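You operate a simulated robot arm through the tools that you are given. There is no shell and no other tool. Be economical: measure what you need, move in short steps, check, and stop when the job is done.

You are at the controls of a simulated two-armed robot. One attempt, no reset.

TASK
Fill the glue tray and set the glue film on the roller by the glue card.
Fine: feed up to MAX, both gap knobs as the card says, then turn the roller handwheel till both halves of the roller show the new film; spill nothing.

Only the result counts: the job must be done as asked and must still hold three seconds after the hand-in. Knocking over, shifting, dropping, spilling or breaking anything else fails it.

THE ROBOT
Two 7-joint arms with fingered hands on one trunk, on a base that drives. Base frame: it is fixed to the floor where the robot stands at the start and does not move with it; the origin is under the middle of the robot, x ahead of it, y to its left, z up. Readings come in mm, degrees, newtons and seconds.
The left shoulder is at the start at [70, 149, 1142], the right one opposite. With the tool pointing down near the work surface each hand reaches from about 100 to 780 mm from the robot's upright axis, wherever it stands, measured 20 degrees to its own side. Places, roughly: feed tray button [700, 0, 700]; front gap knob [1100, 0, 700]; glue card [1500, -250, 750]; glue tray [1400, 100, 800]; rear gap knob [1200, 0, 700]; roller handwheel [1300, -100, 800]. Payload 3.6 kg a hand.
Tool frame (each hand has its own): the origin (TCP) lies between the finger pads and is the grasp point; the fingertips stand 25 mm ahead of it; z points along the fingers, y is the line along which they close. Largest opening 88 mm; the body of the gripper starts 29 mm behind the TCP. The gripper is a hand of 4 fingers: y runs from the thumb to the fingers, the wrist lies at [-13, -97, -162] in the tool frame, and closing takes about 1.5 s.
Orientation is that of the tool frame in the base frame, as a unit quaternion [w, x, y, z]. With the fingers straight down and the wrist toward the robot, the tool's x, y and z point along [0, 1, 0], [1, 0, 0] and [0, 0, -1] of the base frame.

THE INTERFACE
- The arms move only by the tool drive_tool. It takes "left_plan", "right_plan" or both (then of equal length, played together; a hand with none holds still); each is a list of rows, each a list of 6 numbers: the shift along the tool's x, y, z in units of 40 mm (1.0 is 40 mm), then the turn, a rotation vector about the tool's x, y, z in units of 6 degrees (1.0 is 6 degrees). In form: [[dx, dy, dz, wx, wy, wz], ...]. A call has 1 to 12 rows; each row shifts and turns the commanded pose from where the row before left it, along the tool's axes as they then stand. "left_fingers" and "right_fingers" are, for a hand that has rows, the finger opening in mm, from 0 to 88, set as the call begins (left out, the last holds). A call with a number of a shift or a turn outside -1 to 1 is refused whole. Rows are played at 5 a second. More than 50 mm and 8.6 degrees between two rows, or a gripper value outside its range, and nothing of the call is played. Where a pose cannot be reached the arm comes as near as it can. A force on the tool above 40 N (or 10 N above the force at the start of the call, whichever is more), or a blocked arm, ends the call early, and 0.2 s more pass. Each finger travels about 45 mm/s and halts on what it meets, pressing with about 29 N; the grip force reading is that of the motor and also rises with nothing between the fingers. The clock runs only during rows and for 0.2 s after the last one: add rows that do not move to give the fingers time. It gives the time, the measured TCP pose, the force on the tool (base axes), the opening and the grip force at its end, in the units of the frame above (readings bear some noise), with the torque about the TCP (base axes, N m) and any sound that the robot's microphone picked up.
- Cameras (640 x 400 px; columns grow to the right, rows downward): "scene" is now at [126.3, 5.2, 1349.5]; the picture's right is [0.05, -1.00, -0.00], its down [-0.77, -0.04, -0.64] and it looks along [0.64, 0.03, -0.77] (base axes); focal length 258 px, centre (320, 200). "left" rides on the left gripper at [-64, -83, -98] in its tool frame; the picture's right is [-0.62, -0.37, 0.69], its down [0.71, -0.63, 0.30] and it looks along [0.32, 0.68, 0.65] (tool axes); focal length 265 px, centre (320, 200). "right" rides on the right gripper at [64, -83, -98] in its tool frame; the picture's right is [-0.62, 0.37, -0.69], its down [-0.71, -0.63, 0.30] and it looks along [-0.32, 0.68, 0.65] (tool axes); focal length 265 px, centre (320, 200). There is no depth. A picture from a camera that has moved, and an enlarged one, comes with that camera's place and axes in the base frame and with its lens.
- grab_frame(camera): a new picture of that camera. It takes no simulated time.
- slide_trunk(by): slides the trunk up (or, below 0, down) by that many mm; the arms and the scene camera ride with it, the base frame stays. It gives what a move gives, with no picture.
- steer(legs): drives the robot by 1 to 6 legs, each [ahead, left, turn to the left] in mm, mm and degrees, along the robot's own axes; the way and the turn of a leg run together, so that a leg with both is an arc; at most 1500 mm and 180 degrees a leg. The arms and the cameras ride along, it lands a little off, and it stops where it bumps. It gives what a move gives.
- preshape(shape, hand): the hand has 4 fingers and takes this shape, open, in about a second: jaw (thumb against the fingers, like two jaws); tri (thumb and two fingers); tip (a fingertip pinch); poke (one finger out to press); point (the index stretched); flat (the hand flat); cup (the hand cupped); fist (a fist). The gripper value then closes the fingers along that shape, each until it touches; the sizes above hold for jaw. It gives what a move gives, with no picture.
- pan_tilt(pan, tilt): turns the head with the scene camera to pan (to the left, within 86 degrees either way) and tilt (down, from -29 to 69), counted from straight ahead of the robot. It gives what a move gives.
- zoom(camera, box): a new picture of the part [left, top, right, bottom] of that camera's present view, enlarged. It takes no simulated time.
- job_done(): hands the job in; it is judged then, once.

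Go step by step. Nothing tells you exact positions but the pictures and the camera data: compare them with the known pose of the tool, close in by small moves and look again before you grip or let go. The budget is 120 turns and 92 pictures, counting those below and the enlarged ones. Unless the task says otherwise, let go and move clear before handing in, and close with one line.

The tools are called after "Request:" by a JSON object that holds its "fn" and its "kwargs". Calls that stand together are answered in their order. drive_tool: Moves the arms, as the interface text tells. Its arguments: {"type":"object","properties":{"left_plan":{"type":"array","items":{"type":"array","items":{"type":"number"}}},"left_fingers":{"type":"number"},"right_plan":{"type":"array","items":{"type":"array","items":{"type":"number"}}},"right_fingers":{"type":"number"}},"required":[]} The other tools are called the same way: slide_trunk (by) slides the trunk up or down; preshape (shape, hand) gives the hand a shape; steer (legs) drives the base; pan_tilt (pan, tilt) turns the head that bears the scene camera; grab_frame (camera) takes a picture; zoom (camera, box) takes an enlarged picture of a part of a camera's view; job_done () hands the job in.

At the start:

```text
t: 0.0
left_position: [378.9, 157.9, 865.1]
left_orientation: [0.0, 0.707, 0.707, -0.001]
left_contact_force: [-0.2, 0.4, -0.6]
left_ft_torque: [0.03, -0.01, -0.02]
left_grip_width: 87.7
left_finger_force: 0.1
left_shape: jaw
right_position: [440.2, -211.0, 899.6]
right_orientation: [0.0, 0.707, 0.707, 0.0]
right_contact_force: [1.0, -0.7, -0.1]
right_ft_torque: [-0.03, 0.0, 0.02]
right_grip_width: 87.6
right_finger_force: 0.0
right_shape: jaw
trunk travel left (down, up): [-632.0, 308.0]
robot x, y, heading: [-1.5, -0.0, 0.0]
head pan, tilt: [2.9, 50.1]
```

scene: 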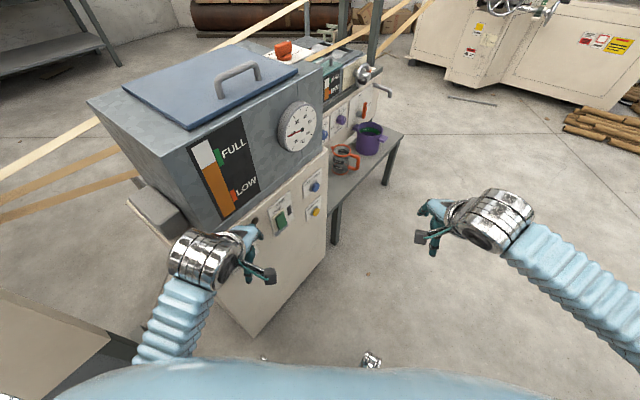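
right: 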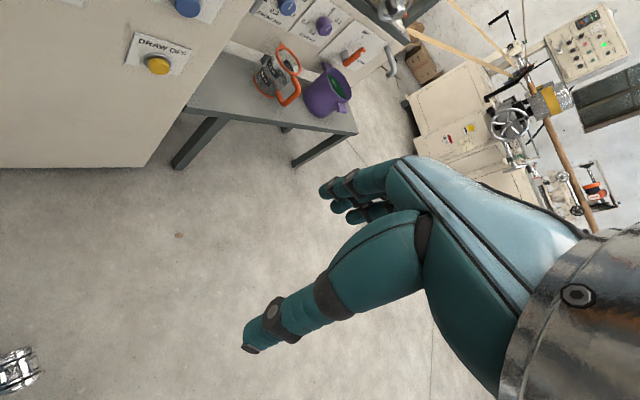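
left: 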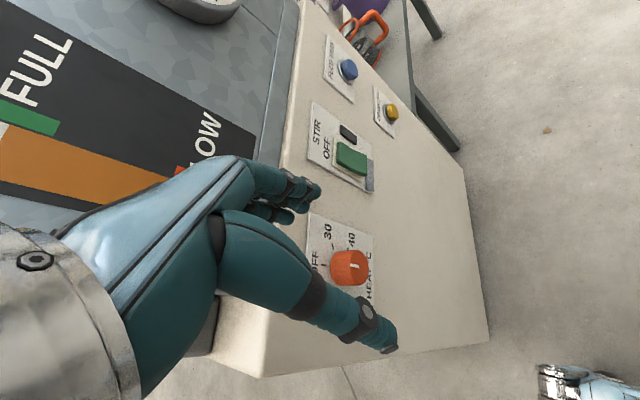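

I see a glue reservoir machine in front-left with panel buttons (feed tray, drain off, stir, heat) and behind it the roller machine. I look closer at the panels first.

Request:
{"fn": "pan_tilt", "kwargs": {"pan": -5, "tilt": 35}}

Request:
{"fn": "zoom", "kwargs": {"camera": "scene", "box": [160, 60, 480, 260]}}

Request:
{"fn": "zoom", "kwargs": {"camera": "left", "box": [260, 0, 480, 300]}}

```text
t: 0.8
left_position: [379.4, 157.8, 865.5]
left_orientation: [0.0, 0.707, 0.707, 0.0]
left_contact_force: [1.0, 0.1, -0.3]
left_ft_torque: [-0.03, 0.03, -0.02]
left_grip_width: 87.5
left_finger_force: 0.1
left_shape: jaw
right_position: [440.2, -209.9, 898.9]
right_orientation: [0.001, 0.708, 0.707, 0.0]
right_contact_force: [-0.5, 0.0, -0.1]
right_ft_torque: [0.01, 0.01, -0.03]
right_grip_width: 87.6
right_finger_force: 0.1
right_shape: jaw
trunk travel left (down, up): [-632.0, 308.0]
robot x, y, heading: [2.2, -0.3, -0.2]
head pan, tilt: [-5.0, 35.0]
```

```text
2.00 times, centred on (320, 160) of scene
camera zoom: at [137.6, -6.1, 1371.3], right [-0.09, -1.0, 0.0], down [-0.57, 0.05, -0.82], along [0.82, -0.07, -0.57], focal length 515 px, centre (320, 280)
```

zoom: 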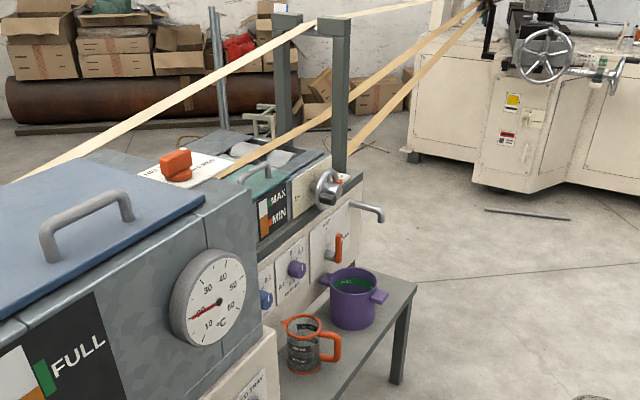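

```text
1.33 times, centred on (370, 150) of left
camera zoom: at [296.4, 94.1, 962.2], right [-0.37, -0.62, -0.69], down [-0.63, 0.71, -0.3], along [0.68, 0.32, -0.65], focal length 354 px, centre (253, 267)
```

zoom: 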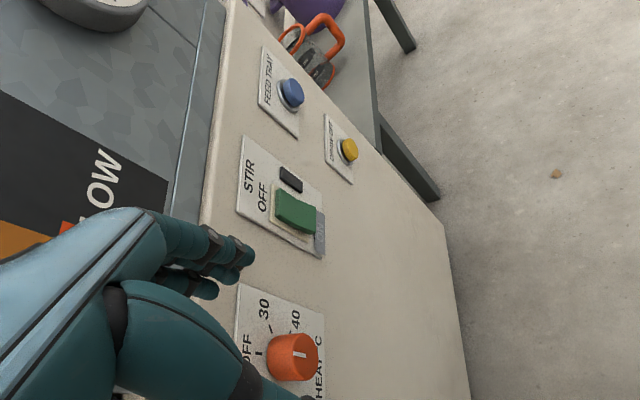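

The panel side faces the robot's right. I drive to the right and ahead so I can view it face on, keeping well clear.

Request:
{"fn": "steer", "kwargs": {"legs": [[0, -850, 0], [800, 0, 0], [0, 0, 80]]}}

Request:
{"fn": "pan_tilt", "kwargs": {"pan": 0, "tilt": 40}}

Request:
{"fn": "grab_frame", "kwargs": {"camera": "scene"}}

```text
t: 8.1
left_position: [387.2, -394.9, 851.9]
left_orientation: [0.006, 0.718, 0.696, -0.013]
left_contact_force: [0.0, 1.9, 0.1]
left_ft_torque: [-0.12, -0.06, -0.01]
left_grip_width: 88.0
left_finger_force: 0.0
left_shape: jaw
right_position: [410.5, -751.1, 914.1]
right_orientation: [0.02, 0.717, 0.697, -0.011]
right_contact_force: [0.7, 2.1, 0.5]
right_ft_torque: [-0.2, 0.05, -0.1]
right_grip_width: 87.8
right_finger_force: 0.0
right_shape: jaw
trunk travel left (down, up): [-632.0, 308.0]
robot x, y, heading: [4.5, -513.4, -10.0]
head pan, tilt: [-5.0, 35.0]
stopped in leg 1: the robot was blocked; the commanded pose is now the measured one
```

```text
t: 8.7
left_position: [380.4, -419.2, 859.8]
left_orientation: [0.002, 0.718, 0.697, 0.001]
left_contact_force: [0.0, 0.7, 0.6]
left_ft_torque: [0.0, -0.04, 0.0]
left_grip_width: 87.7
left_finger_force: 0.0
left_shape: jaw
right_position: [406.1, -775.9, 911.1]
right_orientation: [0.012, 0.718, 0.696, 0.002]
right_contact_force: [-0.7, -0.1, 0.6]
right_ft_torque: [-0.01, -0.07, 0.0]
right_grip_width: 88.0
right_finger_force: 0.1
right_shape: jaw
trunk travel left (down, up): [-632.0, 308.0]
robot x, y, heading: [7.0, -514.6, -9.6]
head pan, tilt: [0.0, 40.0]
```

```text
86 pictures are left
camera scene: at [116.4, -523.6, 1366.4], right [-0.17, -0.99, 0.01], down [-0.62, 0.1, -0.78], along [0.77, -0.13, -0.63], focal length 258 px, centre (320, 200)
```

scene: 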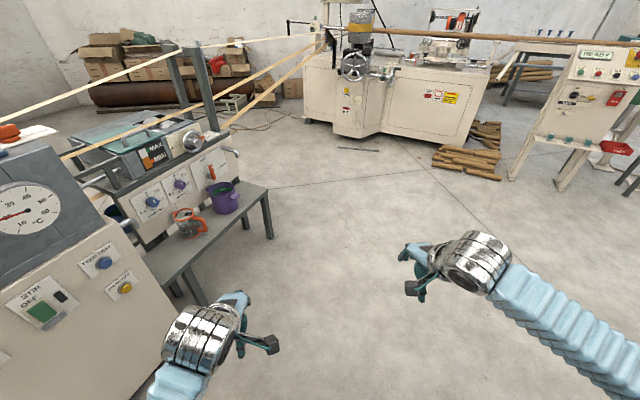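

The drive bumped something on the right; I look there before going on.

Request:
{"fn": "pan_tilt", "kwargs": {"pan": -85, "tilt": 55}}

Request:
{"fn": "grab_frame", "kwargs": {"camera": "scene"}}

```text
t: 10.3
left_position: [390.9, -424.6, 857.0]
left_orientation: [-0.006, 0.718, 0.696, -0.001]
left_contact_force: [-0.1, -0.3, -0.8]
left_ft_torque: [-0.03, -0.02, 0.0]
left_grip_width: 88.0
left_finger_force: 0.1
left_shape: jaw
right_position: [416.0, -781.3, 903.0]
right_orientation: [0.004, 0.718, 0.696, -0.001]
right_contact_force: [0.3, 0.7, 0.7]
right_ft_torque: [-0.02, -0.02, -0.02]
right_grip_width: 87.9
right_finger_force: 0.0
right_shape: jaw
trunk travel left (down, up): [-632.0, 308.0]
robot x, y, heading: [5.1, -517.5, -9.7]
head pan, tilt: [-85.0, 55.0]
```

```text
85 pictures are left
camera scene: at [43.7, -592.7, 1343.4], right [-1.0, 0.08, 0.0], down [0.07, 0.82, -0.57], along [-0.04, -0.57, -0.82], focal length 258 px, centre (320, 200)
```

scene: 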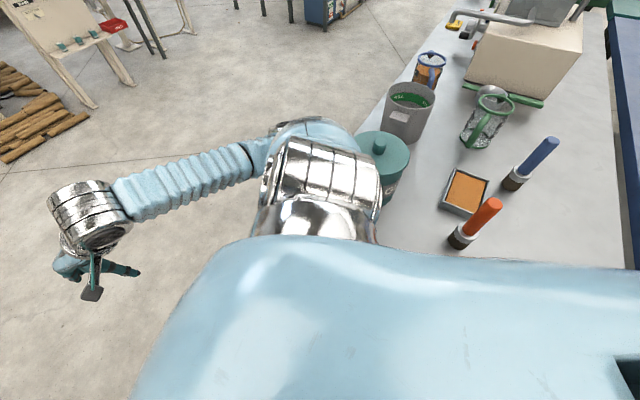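

I only leaned against the bench, nothing seems to have toppled. I move off it and drive ahead, then turn to face the machine, whose panel normal seems to point at about heading 50°.

Request:
{"fn": "steer", "kwargs": {"legs": [[30, 60, 0], [600, -150, 0], [0, 0, 60]]}}

Request:
{"fn": "pan_tilt", "kwargs": {"pan": 0, "tilt": 35}}

Request:
{"fn": "grab_frame", "kwargs": {"camera": "scene"}}

```text
t: 26.3
left_position: [735.8, -335.6, 854.4]
left_orientation: [-0.006, 0.277, 0.961, -0.006]
left_contact_force: [0.3, -0.2, -0.1]
left_ft_torque: [0.0, -0.03, -0.01]
left_grip_width: 88.1
left_finger_force: 0.2
left_shape: jaw
right_position: [1055.8, -494.3, 901.5]
right_orientation: [0.002, 0.279, 0.96, -0.001]
right_contact_force: [-0.1, 0.4, -0.1]
right_ft_torque: [-0.03, -0.01, -0.01]
right_grip_width: 88.0
right_finger_force: 0.0
right_shape: jaw
trunk travel left (down, up): [-632.0, 308.0]
robot x, y, heading: [613.2, -715.5, 49.7]
head pan, tilt: [-85.0, 55.0]
```

```text
t: 27.9
left_position: [735.6, -335.1, 855.2]
left_orientation: [-0.007, 0.278, 0.961, -0.006]
left_contact_force: [-0.5, 0.9, 0.5]
left_ft_torque: [0.01, -0.02, 0.02]
left_grip_width: 87.9
left_finger_force: 0.1
left_shape: jaw
right_position: [1055.7, -494.9, 901.9]
right_orientation: [0.003, 0.279, 0.96, -0.001]
right_contact_force: [0.1, 0.3, -0.4]
right_ft_torque: [0.03, -0.01, 0.01]
right_grip_width: 88.0
right_finger_force: 0.0
right_shape: jaw
trunk travel left (down, up): [-632.0, 308.0]
robot x, y, heading: [612.2, -715.0, 49.4]
head pan, tilt: [0.0, 35.0]
```

```text
84 pictures are left
camera scene: at [703.5, -609.0, 1371.3], right [0.76, -0.65, 0.0], down [-0.37, -0.44, -0.82], along [0.53, 0.63, -0.57], focal length 258 px, centre (320, 200)
```

scene: 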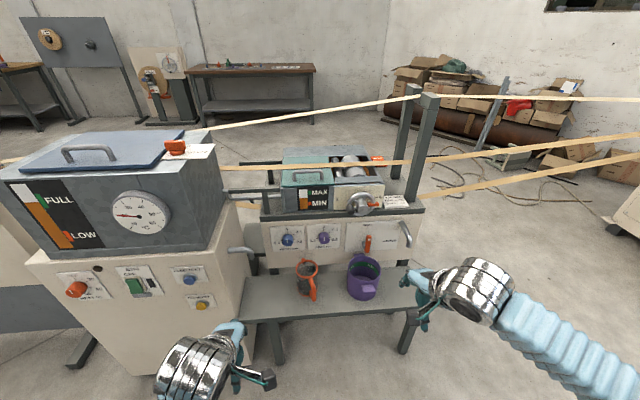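

Now I face the machine squarely. I zoom on the details.

Request:
{"fn": "zoom", "kwargs": {"camera": "scene", "box": [260, 135, 420, 235]}}

Request:
{"fn": "zoom", "kwargs": {"camera": "scene", "box": [260, 190, 420, 290]}}

Request:
{"fn": "zoom", "kwargs": {"camera": "scene", "box": [50, 230, 250, 355]}}

Request:
{"fn": "zoom", "kwargs": {"camera": "scene", "box": [370, 190, 434, 230]}}

```text
4.00 times, centred on (340, 185) of scene
camera zoom: at [703.5, -609.0, 1371.3], right [0.76, -0.65, 0.0], down [-0.37, -0.44, -0.82], along [0.53, 0.63, -0.57], focal length 1030 px, centre (240, 260)
```

zoom: 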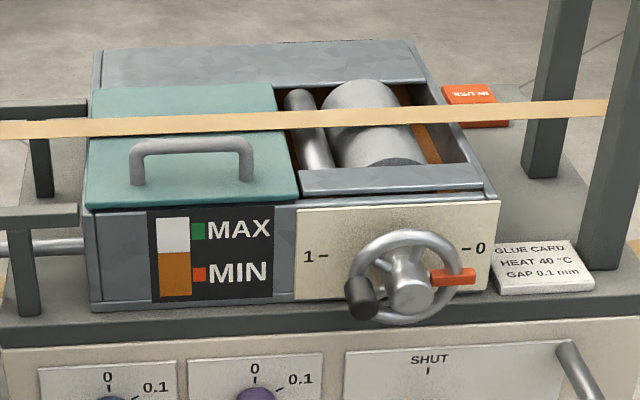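

```text
4.00 times, centred on (340, 240) of scene
camera zoom: at [703.5, -609.0, 1371.3], right [0.76, -0.65, 0.0], down [-0.37, -0.44, -0.82], along [0.53, 0.63, -0.57], focal length 1030 px, centre (240, 40)
```

zoom: 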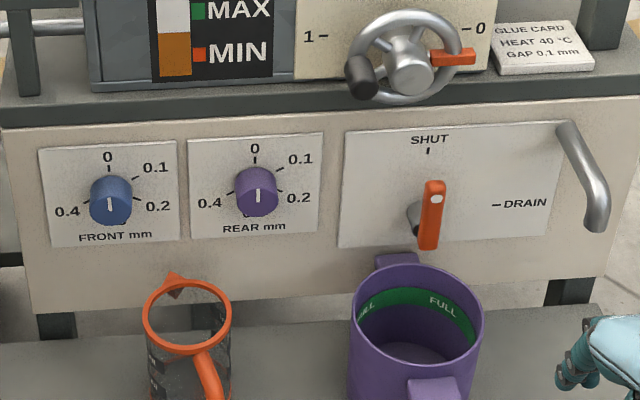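

```text
3.20 times, centred on (150, 292) of scene
camera zoom: at [703.5, -609.0, 1371.3], right [0.76, -0.65, 0.0], down [-0.37, -0.44, -0.82], along [0.53, 0.63, -0.57], focal length 824 px, centre (864, -96)
```

zoom: 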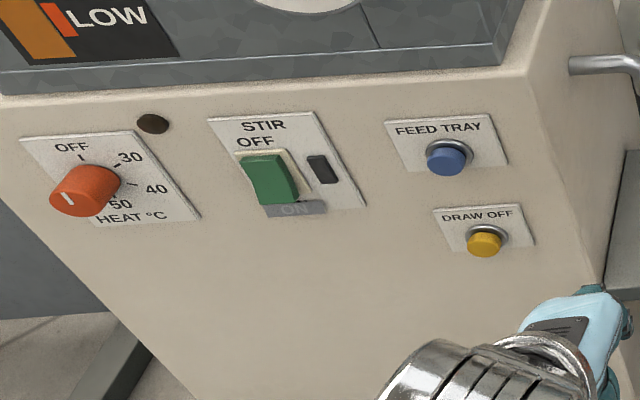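

```text
10.00 times, centred on (402, 210) of scene
camera zoom: at [703.5, -609.0, 1371.3], right [0.76, -0.65, 0.0], down [-0.37, -0.44, -0.82], along [0.53, 0.63, -0.57], focal length 2576 px, centre (-500, 100)
```

zoom: 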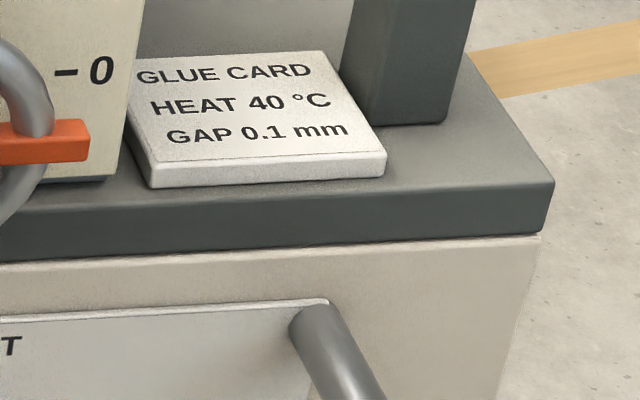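

Card: HEAT 40 °C, GAP 0.1 mm. Both gap knobs apparently need a look at their present pointers, along with the heat knob and thermometer.

Request:
{"fn": "zoom", "kwargs": {"camera": "scene", "box": [56, 260, 120, 300]}}

Request:
{"fn": "zoom", "kwargs": {"camera": "scene", "box": [100, 185, 180, 235]}}

Request:
{"fn": "zoom", "kwargs": {"camera": "scene", "box": [268, 220, 348, 270]}}

```text
10.00 times, centred on (88, 280) of scene
camera zoom: at [703.5, -609.0, 1371.3], right [0.76, -0.65, 0.0], down [-0.37, -0.44, -0.82], along [0.53, 0.63, -0.57], focal length 2576 px, centre (2640, -600)
```

zoom: 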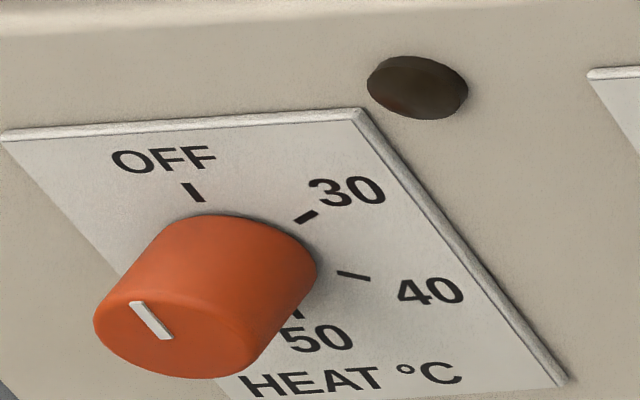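

```text
8.00 times, centred on (140, 210) of scene
camera zoom: at [703.5, -609.0, 1371.3], right [0.76, -0.65, 0.0], down [-0.37, -0.44, -0.82], along [0.53, 0.63, -0.57], focal length 2060 px, centre (1760, 120)
```

zoom: 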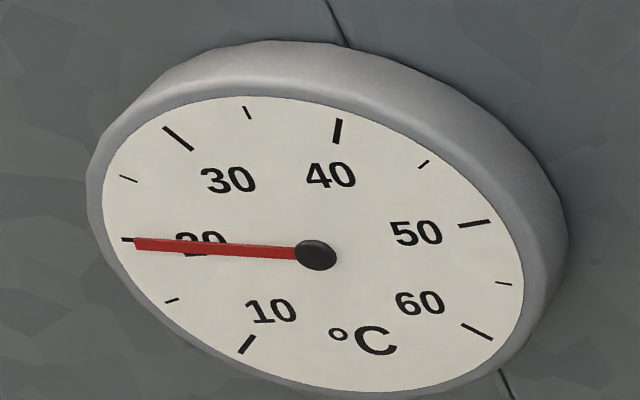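

```text
8.00 times, centred on (308, 245) of scene
camera zoom: at [703.5, -609.0, 1371.3], right [0.76, -0.65, 0.0], down [-0.37, -0.44, -0.82], along [0.53, 0.63, -0.57], focal length 2060 px, centre (416, -160)
```

zoom: 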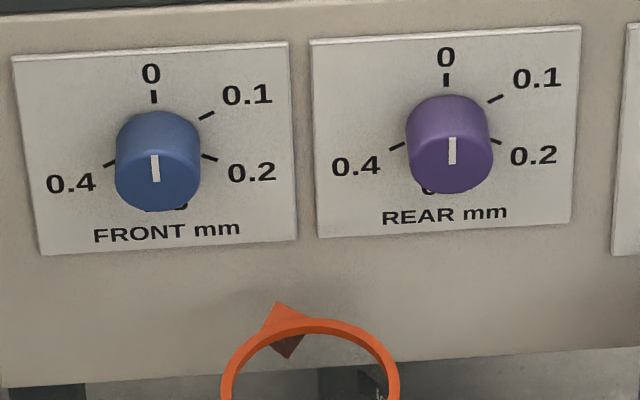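

Both gap knobs stand at 0 and ticks are spaced about 60°, so each needs +60° clockwise. Feed button I estimate at about (729, 51, 707). I shift left, shape the left hand to poke and tip it to point forward.

Request:
{"fn": "steer", "kwargs": {"legs": [[0, 150, 0]]}}

Request:
{"fn": "preshape", "kwargs": {"hand": "left", "shape": "poke"}}

Request:
{"fn": "drive_tool", "kwargs": {"left_plan": [[0, 0, 0, -1, 0, 0], [0, 0, 0, -1, 0, 0], [0, 0, 0, -1, 0, 0], [0, 0, 0, -1, 0, 0], [0, 0, 0, -1, 0, 0], [0, 0, 0, -1, 0, 0], [0, 0, 0, -1, 0, 0], [0, 0, 0, -1, 0, 0], [0, 0, 0, -1, 0, 0], [0, 0, 0, -1, 0, 0], [0, 0, 0, -1, 0, 0], [0, 0, 0, -1, 0, 0]]}}

Request:
{"fn": "drive_tool", "kwargs": {"left_plan": [[0, 0, 0, -1, 0, 0], [0, 0, 0, -1, 0, 0], [0, 0, 0, -1, 0, 0], [0, 0, 0, 0, 0, 0]]}}

Request:
{"fn": "grab_frame", "kwargs": {"camera": "scene"}}

Request:
{"fn": "grab_frame", "kwargs": {"camera": "left"}}

```text
t: 30.4
left_position: [621.9, -238.3, 854.7]
left_orientation: [-0.005, 0.277, 0.961, -0.006]
left_contact_force: [-1.0, -0.1, 1.1]
left_ft_torque: [0.0, -0.02, 0.0]
left_grip_width: 87.8
left_finger_force: 0.1
left_shape: jaw
right_position: [942.5, -399.3, 901.6]
right_orientation: [0.003, 0.279, 0.96, -0.001]
right_contact_force: [0.1, 0.5, -1.0]
right_ft_torque: [-0.01, 0.0, 0.02]
right_grip_width: 87.7
right_finger_force: 0.1
right_shape: jaw
trunk travel left (down, up): [-632.0, 308.0]
robot x, y, heading: [499.2, -615.8, 50.0]
head pan, tilt: [0.0, 35.0]
```

```text
t: 31.3
left_position: [622.5, -238.0, 855.5]
left_orientation: [-0.006, 0.278, 0.96, -0.006]
left_contact_force: [0.2, 0.9, -0.1]
left_ft_torque: [0.01, 0.0, 0.0]
left_grip_width: 0.0
left_finger_force: 0.1
left_shape: poke
right_position: [943.4, -399.3, 900.5]
right_orientation: [0.003, 0.279, 0.96, -0.002]
right_contact_force: [0.4, -0.1, -0.5]
right_ft_torque: [-0.03, -0.04, -0.02]
right_grip_width: 87.7
right_finger_force: 0.1
right_shape: jaw
trunk travel left (down, up): [-632.0, 308.0]
robot x, y, heading: [502.3, -619.2, 49.8]
head pan, tilt: [0.0, 35.0]
```

```text
t: 33.9
left_position: [627.0, -235.1, 849.7]
left_orientation: [0.158, 0.226, 0.78, 0.561]
left_contact_force: [0.4, -0.2, 0.5]
left_ft_torque: [-0.02, 0.01, 0.01]
left_grip_width: 0.0
left_finger_force: 0.1
left_shape: poke
left hand out of reach, approached as far as the arm can: row 1, 2
right_position: [942.4, -399.3, 900.0]
right_orientation: [0.003, 0.279, 0.96, -0.002]
right_contact_force: [-0.6, 0.0, -0.4]
right_ft_torque: [0.01, -0.01, -0.03]
right_grip_width: 87.8
right_finger_force: 0.0
right_shape: jaw
trunk travel left (down, up): [-632.0, 308.0]
robot x, y, heading: [498.2, -619.3, 49.6]
head pan, tilt: [0.0, 35.0]
```

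```text
t: 34.9
left_position: [628.4, -235.8, 850.4]
left_orientation: [0.194, 0.201, 0.682, 0.676]
left_contact_force: [-0.2, -0.6, -0.2]
left_ft_torque: [-0.02, 0.01, -0.01]
left_grip_width: 0.0
left_finger_force: 0.0
left_shape: poke
right_position: [941.8, -400.0, 899.7]
right_orientation: [0.004, 0.279, 0.96, 0.0]
right_contact_force: [0.9, 0.0, 0.0]
right_ft_torque: [0.0, -0.01, 0.02]
right_grip_width: 87.5
right_finger_force: 0.0
right_shape: jaw
trunk travel left (down, up): [-632.0, 308.0]
robot x, y, heading: [496.7, -617.7, 49.8]
head pan, tilt: [0.0, 35.0]
```

```text
76 pictures are left
camera scene: at [587.6, -511.1, 1371.3], right [0.76, -0.65, 0.0], down [-0.37, -0.44, -0.82], along [0.53, 0.63, -0.57], focal length 258 px, centre (320, 200)
```

scene: 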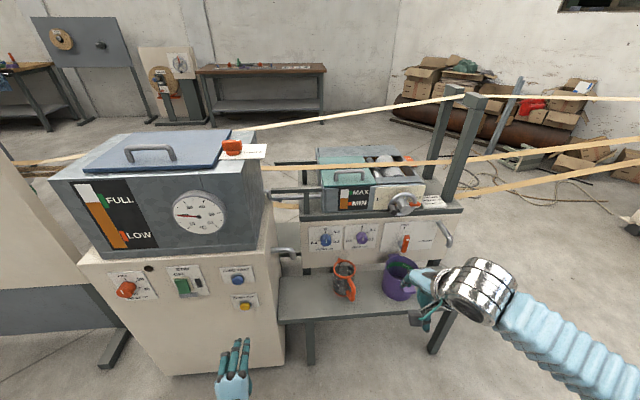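

```text
75 pictures are left
camera left: at [628.6, -353.1, 767.6], right [0.89, 0.25, -0.38], down [-0.45, 0.64, -0.63], along [0.08, 0.73, 0.68], focal length 265 px, centre (320, 200)
```

left: 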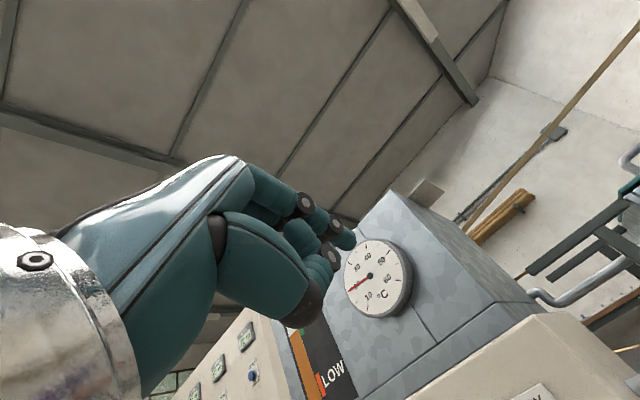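

Request:
{"fn": "zoom", "kwargs": {"camera": "scene", "box": [180, 300, 308, 400]}}

Request:
{"fn": "zoom", "kwargs": {"camera": "scene", "box": [200, 250, 280, 310]}}

```text
4.00 times, centred on (244, 350) of scene
camera zoom: at [587.6, -511.1, 1371.3], right [0.76, -0.65, 0.0], down [-0.37, -0.44, -0.82], along [0.53, 0.63, -0.57], focal length 1030 px, centre (624, -400)
```

zoom: 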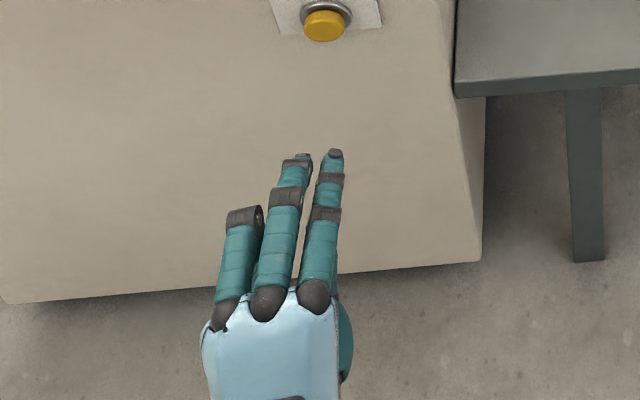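

```text
6.67 times, centred on (240, 280) of scene
camera zoom: at [587.6, -511.1, 1371.3], right [0.76, -0.65, 0.0], down [-0.37, -0.44, -0.82], along [0.53, 0.63, -0.57], focal length 1717 px, centre (853, -333)
```

zoom: 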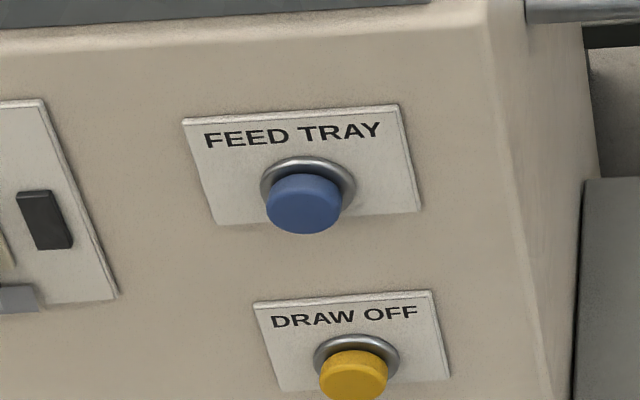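

Request:
{"fn": "zoom", "kwargs": {"camera": "left", "box": [200, 150, 400, 340]}}

```text
2.11 times, centred on (300, 245) of left
camera zoom: at [628.6, -353.1, 767.6], right [0.89, 0.25, -0.38], down [-0.45, 0.64, -0.63], along [0.08, 0.73, 0.68], focal length 559 px, centre (362, 105)
```

zoom: 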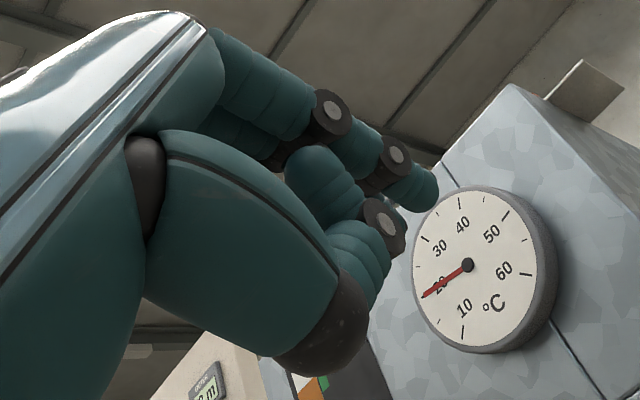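

Tip of the poking finger lies roughly 25 mm ahead and 25 mm right of the TCP. I bring it about 60 mm in front of the feed button and compare.

Request:
{"fn": "drive_tool", "kwargs": {"left_plan": [[0, 0, 0, 0, -0.6, 0], [0.36, -0.47, 0.67, 0, 0, 0], [0.36, -0.47, 0.67, 0, 0, 0], [0.36, -0.47, 0.67, 0, 0, 0], [0.36, -0.47, 0.67, 0, 0, 0], [0.36, -0.47, 0.67, 0, 0, 0], [0.36, -0.47, 0.67, 0, 0, 0], [0.36, -0.47, 0.67, 0, 0, 0], [0.36, -0.47, 0.67, 0, 0, 0], [0, 0, 0, 0, 0, 0]]}}

Request:
{"fn": "zoom", "kwargs": {"camera": "scene", "box": [170, 240, 330, 340]}}

Request:
{"fn": "grab_frame", "kwargs": {"camera": "left"}}

```text
t: 37.1
left_position: [654.9, -36.0, 724.4]
left_orientation: [0.215, 0.222, 0.676, 0.669]
left_contact_force: [-0.3, -0.4, 0.2]
left_ft_torque: [-0.01, 0.0, 0.0]
left_grip_width: 0.0
left_finger_force: 0.0
left_shape: poke
left hand out of reach, approached as far as the arm can: row 8, 9
right_position: [943.7, -399.7, 901.2]
right_orientation: [0.002, 0.279, 0.96, -0.001]
right_contact_force: [0.0, 0.9, -0.1]
right_ft_torque: [-0.01, 0.03, 0.0]
right_grip_width: 87.8
right_finger_force: 0.1
right_shape: jaw
trunk travel left (down, up): [-632.0, 308.0]
robot x, y, heading: [495.7, -618.5, 49.6]
head pan, tilt: [0.0, 35.0]
```

```text
4.00 times, centred on (250, 290) of scene
camera zoom: at [589.7, -511.1, 1371.2], right [0.76, -0.65, 0.0], down [-0.37, -0.44, -0.82], along [0.53, 0.62, -0.57], focal length 1030 px, centre (600, -160)
```

zoom: 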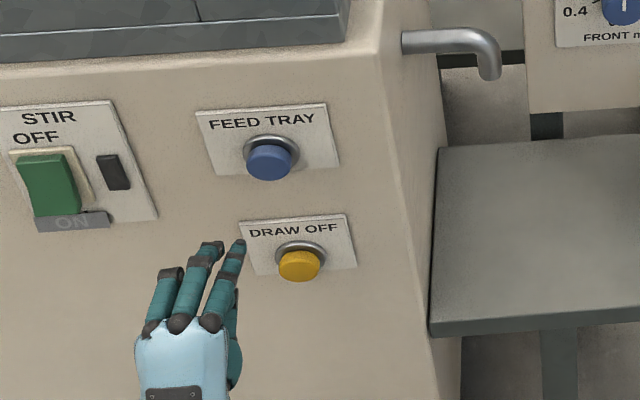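

```text
70 pictures are left
camera left: at [647.3, -154.0, 641.5], right [0.9, 0.19, -0.38], down [-0.41, 0.66, -0.63], along [0.13, 0.72, 0.68], focal length 265 px, centre (320, 200)
```

left: 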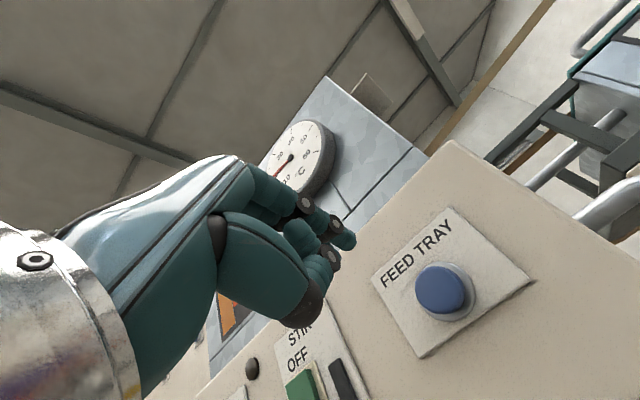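

Button triangulates consistently to (730.5, 52.5, 700); the fingertip is at tool (-9, 0, 25). The arm is at its limit, so I pull back and drive the base 150 mm closer.

Request:
{"fn": "drive_tool", "kwargs": {"left_plan": [[0, 0, -1, 0, 0, 0], [0, 0, -1, 0, 0, 0], [0, 0, -1, 0, 0, 0], [0, 0, -1, 0, 0, 0], [0, 0, -1, 0, 0, 0]]}}

Request:
{"fn": "steer", "kwargs": {"legs": [[150, 0, 0]]}}

```text
t: 38.3
left_position: [534.5, -200.4, 726.7]
left_orientation: [0.214, 0.221, 0.676, 0.669]
left_contact_force: [0.4, 0.2, -0.4]
left_ft_torque: [-0.02, 0.0, 0.02]
left_grip_width: 0.0
left_finger_force: 0.0
left_shape: poke
right_position: [942.5, -399.6, 901.7]
right_orientation: [0.004, 0.279, 0.96, -0.001]
right_contact_force: [0.0, -0.2, 0.0]
right_ft_torque: [-0.01, 0.0, -0.04]
right_grip_width: 87.8
right_finger_force: 0.2
right_shape: jaw
trunk travel left (down, up): [-632.0, 308.0]
robot x, y, heading: [500.4, -620.3, 49.8]
head pan, tilt: [0.0, 35.0]
```

```text
t: 40.8
left_position: [626.1, -91.4, 726.3]
left_orientation: [0.214, 0.222, 0.677, 0.669]
left_contact_force: [0.4, 0.1, -0.7]
left_ft_torque: [0.0, 0.02, 0.01]
left_grip_width: 0.0
left_finger_force: 0.2
left_shape: poke
right_position: [1034.8, -291.1, 901.2]
right_orientation: [0.002, 0.278, 0.961, -0.002]
right_contact_force: [0.5, -0.2, 0.2]
right_ft_torque: [0.04, 0.02, -0.01]
right_grip_width: 87.7
right_finger_force: 0.2
right_shape: jaw
trunk travel left (down, up): [-632.0, 308.0]
robot x, y, heading: [594.6, -511.4, 49.8]
head pan, tilt: [0.0, 35.0]
```

Request:
{"fn": "drive_tool", "kwargs": {"left_plan": [[0.06, -0.16, 0.84, 0, 0, 0], [0.06, -0.16, 0.84, 0, 0, 0], [0.06, -0.16, 0.84, 0, 0, 0], [0.04, -0.16, 0.84, 0, 0, 0], [0, 0, 0, 0, 0, 0]]}}

Request:
{"fn": "pan_tilt", "kwargs": {"pan": 0, "tilt": 42}}

Request:
{"fn": "grab_frame", "kwargs": {"camera": "scene"}}

Request:
{"fn": "zoom", "kwargs": {"camera": "left", "box": [240, 130, 480, 330]}}

```text
t: 42.0
left_position: [697.9, 24.0, 699.3]
left_orientation: [0.214, 0.22, 0.677, 0.669]
left_contact_force: [0.2, 0.8, 0.1]
left_ft_torque: [-0.03, 0.01, -0.01]
left_grip_width: 0.1
left_finger_force: 0.0
left_shape: poke
right_position: [1033.3, -290.5, 902.0]
right_orientation: [0.004, 0.278, 0.961, 0.0]
right_contact_force: [-0.5, 0.1, -0.2]
right_ft_torque: [-0.01, -0.02, 0.01]
right_grip_width: 87.8
right_finger_force: 0.0
right_shape: jaw
trunk travel left (down, up): [-632.0, 308.0]
robot x, y, heading: [589.4, -509.3, 49.8]
head pan, tilt: [0.0, 35.0]
```

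```text
t: 42.7
left_position: [697.4, 24.0, 697.8]
left_orientation: [0.213, 0.221, 0.677, 0.669]
left_contact_force: [0.1, 0.0, -0.4]
left_ft_torque: [0.02, 0.0, -0.01]
left_grip_width: 0.1
left_finger_force: 0.0
left_shape: poke
right_position: [1033.3, -290.2, 900.2]
right_orientation: [0.003, 0.278, 0.961, -0.001]
right_contact_force: [-0.4, 0.4, -0.4]
right_ft_torque: [0.01, -0.05, 0.0]
right_grip_width: 87.7
right_finger_force: 0.0
right_shape: jaw
trunk travel left (down, up): [-632.0, 308.0]
robot x, y, heading: [597.1, -506.8, 49.6]
head pan, tilt: [0.0, 42.0]
```

```text
69 pictures are left
camera scene: at [679.0, -403.4, 1360.9], right [0.76, -0.64, 0.0], down [-0.43, -0.51, -0.74], along [0.48, 0.57, -0.67], focal length 258 px, centre (320, 200)
```

scene: 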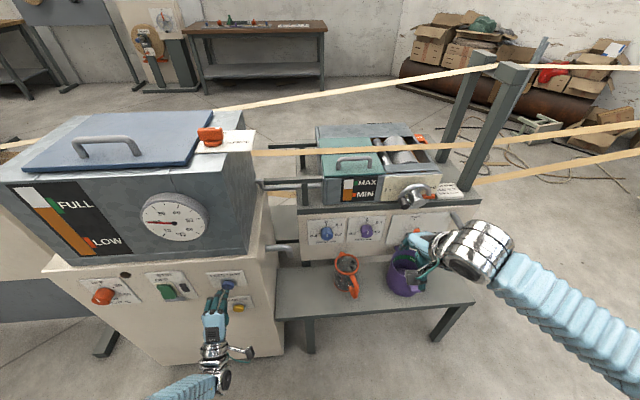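

```text
2.00 times, centred on (360, 230) of left
camera zoom: at [692.3, -93.0, 615.1], right [0.9, 0.2, -0.38], down [-0.41, 0.66, -0.63], along [0.13, 0.73, 0.68], focal length 531 px, centre (240, 140)
```

zoom: 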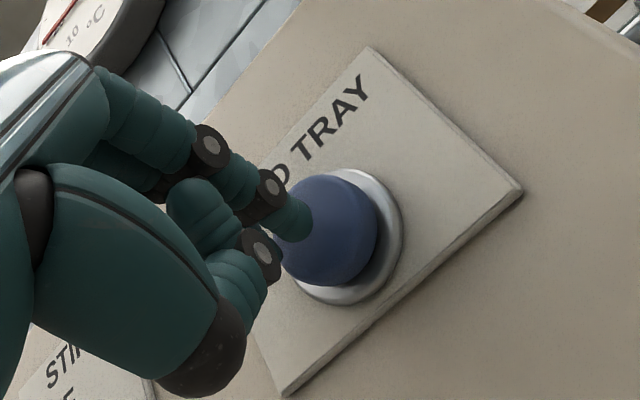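

Fingertip is just in front of the feed button. I give a first short press with retreat, then read the level.

Request:
{"fn": "drive_tool", "kwargs": {"left_plan": [[-0.08, 0, 0.35, 0, 0, 0], [0, 0, 0.15, 0, 0, 0], [0, 0, 0.1, 0, 0, 0], [0, 0, 0.1, 0, 0, 0], [0, 0, 0, 0, 0, 0], [0, 0, 0, 0, 0, 0]]}}

Request:
{"fn": "zoom", "kwargs": {"camera": "scene", "box": [310, 165, 390, 215]}}

Request:
{"fn": "zoom", "kwargs": {"camera": "left", "box": [240, 130, 480, 330]}}

```text
t: 43.5
left_position: [705.8, 29.7, 695.4]
left_orientation: [0.214, 0.221, 0.676, 0.669]
left_contact_force: [-12.8, -15.2, 2.3]
left_ft_torque: [-0.49, 0.34, 0.28]
left_grip_width: 0.0
left_finger_force: 0.2
left_shape: poke
right_position: [1031.2, -294.9, 902.6]
right_orientation: [0.005, 0.278, 0.96, 0.002]
right_contact_force: [0.4, 0.7, 0.1]
right_ft_torque: [0.01, -0.02, -0.01]
right_grip_width: 87.5
right_finger_force: 0.0
right_shape: jaw
trunk travel left (down, up): [-632.0, 308.0]
robot x, y, heading: [593.4, -504.1, 50.1]
head pan, tilt: [0.0, 42.0]
heard: click
stopped in row 3 (left hand): the force on the tool passed its limit at 42 N (the readings are from after the stop); the commanded pose is now the measured one
```

```text
8.00 times, centred on (350, 190) of scene
camera zoom: at [674.9, -409.9, 1361.7], right [0.76, -0.64, 0.0], down [-0.43, -0.51, -0.75], along [0.48, 0.57, -0.66], focal length 2060 px, centre (80, 280)
```

zoom: 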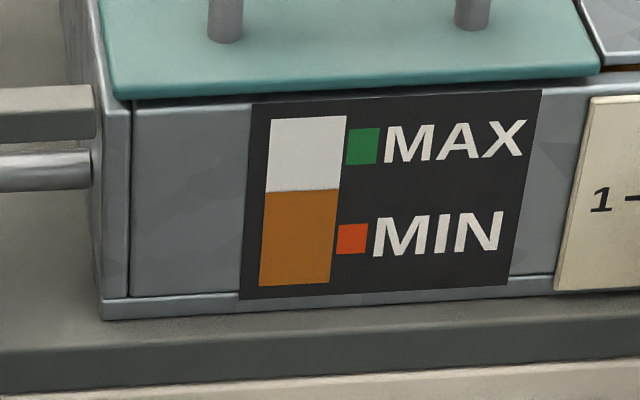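

```text
2.00 times, centred on (360, 230) of left
camera zoom: at [699.9, -86.6, 613.2], right [0.9, 0.2, -0.38], down [-0.41, 0.66, -0.63], along [0.13, 0.72, 0.68], focal length 531 px, centre (240, 140)
```

zoom: 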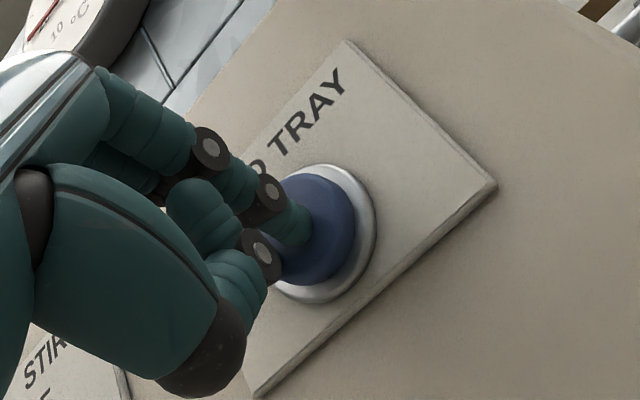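

Clicked. I hold for under a second and read the level again.

Request:
{"fn": "drive_tool", "kwargs": {"left_plan": [[0, 0, 0, 0, 0, 0], [0, 0, 0, 0, 0, 0], [0, 0, 0, 0, 0, 0], [0, 0, 0, 0, 0, 0]]}}

Request:
{"fn": "zoom", "kwargs": {"camera": "scene", "box": [310, 165, 390, 215]}}

```text
t: 43.7
left_position: [708.7, 30.7, 693.0]
left_orientation: [0.215, 0.223, 0.677, 0.667]
left_contact_force: [-14.8, -20.4, 7.9]
left_ft_torque: [0.18, -0.07, 0.17]
left_grip_width: 0.0
left_finger_force: 0.1
left_shape: poke
right_position: [1034.7, -289.5, 900.5]
right_orientation: [0.004, 0.278, 0.961, -0.001]
right_contact_force: [-0.3, 0.3, -0.1]
right_ft_torque: [-0.03, 0.02, -0.01]
right_grip_width: 87.7
right_finger_force: 0.1
right_shape: jaw
trunk travel left (down, up): [-632.0, 308.0]
robot x, y, heading: [594.2, -508.4, 50.1]
head pan, tilt: [0.0, 42.0]
stopped in row 1 (left hand): the force on the tool passed its limit at 67 N (the readings are from after the stop); the commanded pose is now the measured one
```

```text
8.00 times, centred on (350, 190) of scene
camera zoom: at [678.9, -403.5, 1360.9], right [0.76, -0.64, 0.0], down [-0.43, -0.51, -0.74], along [0.48, 0.57, -0.67], focal length 2060 px, centre (80, 280)
```

zoom: 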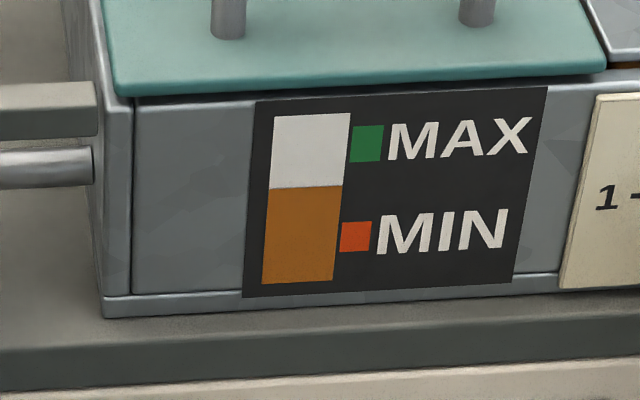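

The base sways a little, causing force spikes. I ease off 2 mm and hold.

Request:
{"fn": "drive_tool", "kwargs": {"left_plan": [[0, 0, -0.06, 0, 0, 0], [0, 0, 0, 0, 0, 0], [0, 0, 0, 0, 0, 0], [0, 0, 0, 0, 0, 0], [0, 0, 0, 0, 0, 0], [0, 0, 0, 0, 0, 0]]}}

Request:
{"fn": "zoom", "kwargs": {"camera": "scene", "box": [310, 165, 390, 215]}}

```text
t: 45.1
left_position: [706.0, 31.6, 693.4]
left_orientation: [0.214, 0.222, 0.678, 0.667]
left_contact_force: [-6.8, -13.4, -3.2]
left_ft_torque: [-0.09, 0.0, 0.0]
left_grip_width: 0.2
left_finger_force: 0.0
left_shape: poke
right_position: [1033.9, -290.8, 900.5]
right_orientation: [0.003, 0.278, 0.961, 0.001]
right_contact_force: [-0.4, 0.0, -0.4]
right_ft_torque: [-0.05, 0.01, 0.0]
right_grip_width: 87.6
right_finger_force: 0.0
right_shape: jaw
trunk travel left (down, up): [-632.0, 308.0]
robot x, y, heading: [593.7, -506.1, 50.0]
head pan, tilt: [0.0, 42.0]
```

```text
8.00 times, centred on (350, 190) of scene
camera zoom: at [677.9, -405.1, 1361.0], right [0.76, -0.64, 0.0], down [-0.43, -0.51, -0.74], along [0.48, 0.57, -0.67], focal length 2060 px, centre (80, 280)
```

zoom: 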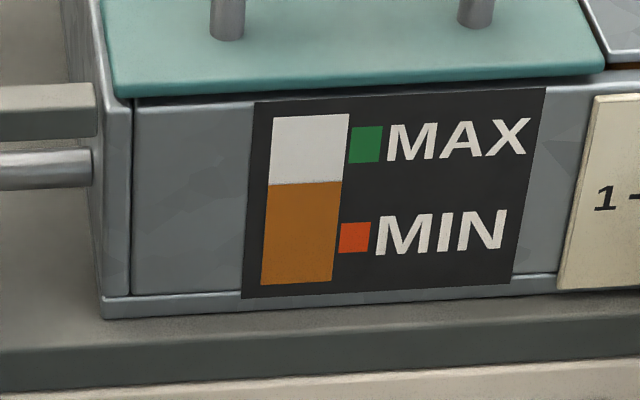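

Level rises slowly (about 0.04 of the MIN–MAX span per second). I keep holding.

Request:
{"fn": "drive_tool", "kwargs": {"left_plan": [[0, 0, 0, 0, 0, 0], [0, 0, 0, 0, 0, 0], [0, 0, 0, 0, 0, 0], [0, 0, 0, 0, 0, 0], [0, 0, 0, 0, 0, 0], [0, 0, 0, 0, 0, 0], [0, 0, 0, 0, 0, 0], [0, 0, 0, 0, 0, 0], [0, 0, 0, 0, 0, 0], [0, 0, 0, 0, 0, 0], [0, 0, 0, 0, 0, 0], [0, 0, 0, 0, 0, 0]]}}

Request:
{"fn": "drive_tool", "kwargs": {"left_plan": [[0, 0, 0, 0, 0, 0], [0, 0, 0, 0, 0, 0], [0, 0, 0, 0, 0, 0], [0, 0, 0, 0, 0, 0], [0, 0, 0, 0, 0, 0], [0, 0, 0, 0, 0, 0], [0, 0, 0, 0, 0, 0], [0, 0, 0, 0, 0, 0], [0, 0, 0, 0, 0, 0]]}}

Request:
{"fn": "zoom", "kwargs": {"camera": "scene", "box": [310, 165, 390, 215]}}

```text
t: 47.7
left_position: [707.2, 30.6, 694.7]
left_orientation: [0.214, 0.222, 0.677, 0.668]
left_contact_force: [-6.9, -15.3, -4.9]
left_ft_torque: [-0.13, 0.05, -0.02]
left_grip_width: 0.1
left_finger_force: 0.0
left_shape: poke
right_position: [1033.5, -290.9, 901.7]
right_orientation: [0.003, 0.278, 0.961, 0.001]
right_contact_force: [0.4, -0.8, -0.6]
right_ft_torque: [-0.01, 0.01, -0.02]
right_grip_width: 87.9
right_finger_force: 0.1
right_shape: jaw
trunk travel left (down, up): [-632.0, 308.0]
robot x, y, heading: [593.7, -505.1, 49.9]
head pan, tilt: [0.0, 42.0]
```

```text
t: 49.7
left_position: [707.3, 30.7, 693.8]
left_orientation: [0.214, 0.222, 0.678, 0.668]
left_contact_force: [-7.2, -15.2, -5.0]
left_ft_torque: [-0.14, 0.07, -0.08]
left_grip_width: 0.2
left_finger_force: 0.1
left_shape: poke
right_position: [1033.5, -291.3, 901.6]
right_orientation: [0.004, 0.278, 0.961, 0.0]
right_contact_force: [0.0, 0.3, 0.9]
right_ft_torque: [-0.02, 0.01, 0.0]
right_grip_width: 87.8
right_finger_force: 0.0
right_shape: jaw
trunk travel left (down, up): [-632.0, 308.0]
robot x, y, heading: [593.6, -509.2, 49.8]
head pan, tilt: [0.0, 42.0]
```

```text
8.00 times, centred on (350, 190) of scene
camera zoom: at [678.0, -405.0, 1361.0], right [0.76, -0.64, 0.0], down [-0.43, -0.51, -0.74], along [0.48, 0.57, -0.67], focal length 2060 px, centre (80, 280)
```

zoom: 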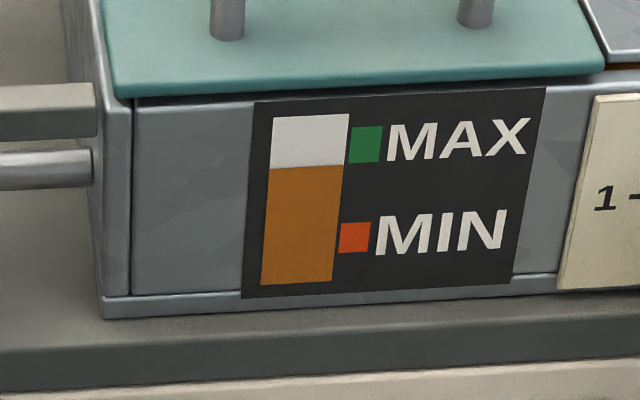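

3.5 px/s; about 5 s more. I hold about 4.2 s and check.

Request:
{"fn": "drive_tool", "kwargs": {"left_plan": [[0, 0, 0, 0, 0, 0], [0, 0, 0, 0, 0, 0], [0, 0, 0, 0, 0, 0], [0, 0, 0, 0, 0, 0], [0, 0, 0, 0, 0, 0], [0, 0, 0, 0, 0, 0], [0, 0, 0, 0, 0, 0], [0, 0, 0, 0, 0, 0], [0, 0, 0, 0, 0, 0], [0, 0, 0, 0, 0, 0], [0, 0, 0, 0, 0, 0], [0, 0, 0, 0, 0, 0]]}}

Request:
{"fn": "drive_tool", "kwargs": {"left_plan": [[0, 0, 0, 0, 0, 0], [0, 0, 0, 0, 0, 0], [0, 0, 0, 0, 0, 0], [0, 0, 0, 0, 0, 0], [0, 0, 0, 0, 0, 0], [0, 0, 0, 0, 0, 0], [0, 0, 0, 0, 0, 0]]}}

Request:
{"fn": "zoom", "kwargs": {"camera": "scene", "box": [310, 165, 390, 215]}}

```text
t: 52.3
left_position: [708.7, 31.1, 694.1]
left_orientation: [0.214, 0.222, 0.678, 0.667]
left_contact_force: [-7.6, -14.7, -3.7]
left_ft_torque: [-0.09, 0.06, -0.03]
left_grip_width: 0.4
left_finger_force: 0.0
left_shape: poke
right_position: [1033.1, -291.0, 901.1]
right_orientation: [0.003, 0.278, 0.961, 0.0]
right_contact_force: [-0.8, 0.6, -0.4]
right_ft_torque: [0.01, 0.0, -0.04]
right_grip_width: 87.9
right_finger_force: 0.0
right_shape: jaw
trunk travel left (down, up): [-632.0, 308.0]
robot x, y, heading: [595.2, -507.1, 49.9]
head pan, tilt: [0.0, 42.0]
```

```text
t: 53.9
left_position: [706.6, 30.4, 694.8]
left_orientation: [0.214, 0.221, 0.678, 0.668]
left_contact_force: [-7.4, -14.7, -5.7]
left_ft_torque: [-0.11, 0.03, 0.02]
left_grip_width: 0.2
left_finger_force: 0.0
left_shape: poke
right_position: [1032.6, -290.9, 901.6]
right_orientation: [0.004, 0.278, 0.96, -0.001]
right_contact_force: [-0.2, 0.1, 0.0]
right_ft_torque: [-0.03, 0.01, 0.02]
right_grip_width: 88.1
right_finger_force: 0.0
right_shape: jaw
trunk travel left (down, up): [-632.0, 308.0]
robot x, y, heading: [592.1, -508.2, 49.7]
head pan, tilt: [0.0, 42.0]
```

```text
8.00 times, centred on (350, 190) of scene
camera zoom: at [678.0, -405.1, 1361.0], right [0.76, -0.64, 0.0], down [-0.43, -0.51, -0.74], along [0.48, 0.57, -0.67], focal length 2060 px, centre (80, 280)
```

zoom: 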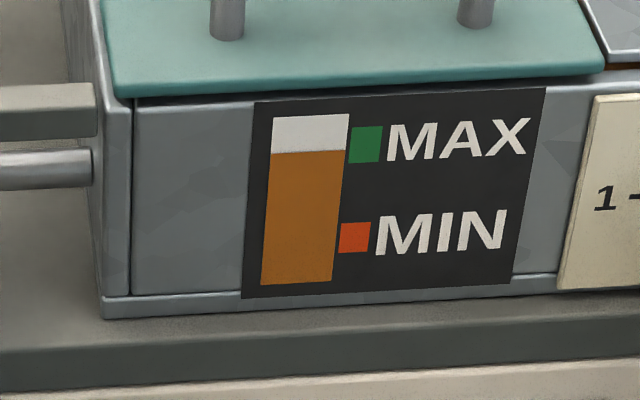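

Nearly at the MAX mark centre; about 0.9 s more and then retract.

Request:
{"fn": "drive_tool", "kwargs": {"left_plan": [[0, 0, 0, 0, 0, 0], [0, 0, 0, 0, 0, 0], [0, 0, 0, 0, 0, 0], [0, 0, 0, 0, 0, 0], [0, 0, -0.9, 0, 0, 0], [0, 0, -1, 0, 0, 0], [0, 0, -1, 0, 0, 0]]}}

Request:
{"fn": "zoom", "kwargs": {"camera": "scene", "box": [310, 165, 390, 215]}}

```text
t: 55.5
left_position: [643.4, -60.9, 696.3]
left_orientation: [0.214, 0.222, 0.678, 0.667]
left_contact_force: [-0.6, 0.6, -0.1]
left_ft_torque: [0.0, -0.01, 0.0]
left_grip_width: 0.2
left_finger_force: 0.1
left_shape: poke
right_position: [1034.1, -289.9, 901.1]
right_orientation: [0.003, 0.278, 0.96, -0.001]
right_contact_force: [-0.6, 0.1, 0.3]
right_ft_torque: [0.02, 0.0, 0.0]
right_grip_width: 87.9
right_finger_force: 0.0
right_shape: jaw
trunk travel left (down, up): [-632.0, 308.0]
robot x, y, heading: [592.3, -506.8, 50.0]
head pan, tilt: [0.0, 42.0]
```

```text
8.00 times, centred on (350, 190) of scene
camera zoom: at [678.7, -403.1, 1360.8], right [0.76, -0.64, 0.0], down [-0.43, -0.51, -0.74], along [0.48, 0.57, -0.67], focal length 2060 px, centre (80, 280)
```

zoom: 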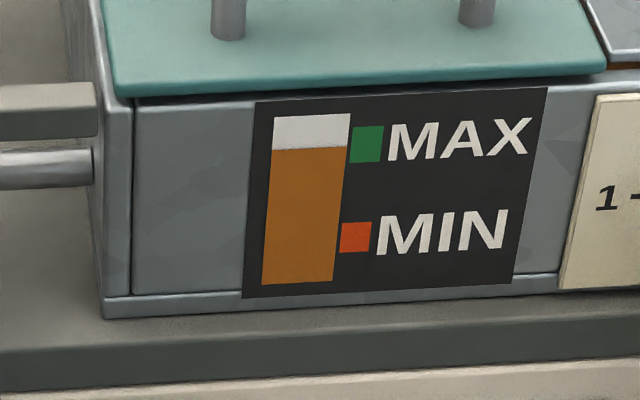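

Level sits at the MAX mark. Now the knobs: I tip the right hand forward, pull it back, straighten its yaw, and lower the trunk for reach.

Request:
{"fn": "drive_tool", "kwargs": {"right_plan": [[0, 0, 0, -1, 0, 0], [0, 0, 0, -1, 0, 0], [0, 0, 0, -1, 0, 0], [0, 0, 0, -1, 0, 0], [0, 0, 0, -1, 0, 0], [0, 0, 0, -1, 0, 0], [0, 0, 0, -1, 0, 0], [0, 0, 0, -1, 0, 0], [0, 0, 0, -1, 0, 0], [0, 0, 0, -1, 0, 0], [0, 0, 0, -1, 0, 0], [0, 0, 0, -1, 0, 0]]}}

Request:
{"fn": "drive_tool", "kwargs": {"right_plan": [[0, 0, 0, -1, 0, 0], [0, 0, 0, -1, 0, 0], [0, 0, 0, -1, 0, 0], [0, 0, 0, 0, -0.6, 0], [0, 0, -1, 0, 0, 0], [0, 0, -1, 0, 0, 0], [0, 0, -0.5, 0, 0, 0], [0, 0, 0, 0, 0, 0]]}}

Request:
{"fn": "slide_trunk", "kwargs": {"by": -220}}

Request:
{"fn": "grab_frame", "kwargs": {"camera": "scene"}}

```text
t: 58.1
left_position: [642.9, -60.9, 695.7]
left_orientation: [0.215, 0.223, 0.678, 0.667]
left_contact_force: [0.5, -0.3, 0.5]
left_ft_torque: [-0.02, 0.0, 0.01]
left_grip_width: 0.0
left_finger_force: 0.0
left_shape: poke
right_position: [1034.9, -290.0, 900.6]
right_orientation: [0.168, 0.223, 0.777, 0.565]
right_contact_force: [0.7, 1.0, 0.0]
right_ft_torque: [0.05, 0.01, -0.02]
right_grip_width: 88.0
right_finger_force: 0.1
right_shape: jaw
trunk travel left (down, up): [-632.0, 308.0]
robot x, y, heading: [593.5, -506.8, 50.0]
head pan, tilt: [0.0, 42.0]
```

```text
t: 59.9
left_position: [643.3, -62.1, 697.1]
left_orientation: [0.213, 0.222, 0.678, 0.667]
left_contact_force: [-0.3, 0.9, 0.1]
left_ft_torque: [-0.01, -0.03, 0.0]
left_grip_width: 0.0
left_finger_force: 0.0
left_shape: poke
right_position: [977.4, -370.9, 901.3]
right_orientation: [0.219, 0.216, 0.673, 0.672]
right_contact_force: [1.0, -0.3, 0.2]
right_ft_torque: [-0.04, 0.0, 0.0]
right_grip_width: 88.2
right_finger_force: 0.1
right_shape: jaw
trunk travel left (down, up): [-632.0, 308.0]
robot x, y, heading: [593.4, -505.8, 50.2]
head pan, tilt: [0.0, 42.0]
```

```text
t: 62.3
left_position: [644.1, -60.7, 476.7]
left_orientation: [0.213, 0.221, 0.678, 0.668]
left_contact_force: [-0.6, 0.1, -0.1]
left_ft_torque: [-0.02, 0.01, 0.01]
left_grip_width: 0.1
left_finger_force: 0.0
left_shape: poke
right_position: [975.8, -370.8, 680.1]
right_orientation: [0.22, 0.215, 0.673, 0.672]
right_contact_force: [0.7, 0.1, 0.3]
right_ft_torque: [-0.01, 0.0, 0.01]
right_grip_width: 88.1
right_finger_force: 0.1
right_shape: jaw
trunk travel left (down, up): [-412.0, 528.0]
robot x, y, heading: [592.8, -507.8, 50.0]
head pan, tilt: [0.0, 42.0]
```

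```text
60 pictures are left
camera scene: at [678.9, -403.5, 1140.9], right [0.76, -0.64, 0.0], down [-0.43, -0.51, -0.74], along [0.48, 0.57, -0.67], focal length 258 px, centre (320, 200)
```

scene: 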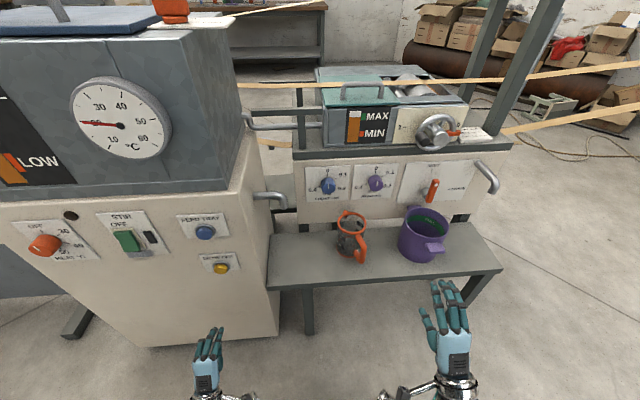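

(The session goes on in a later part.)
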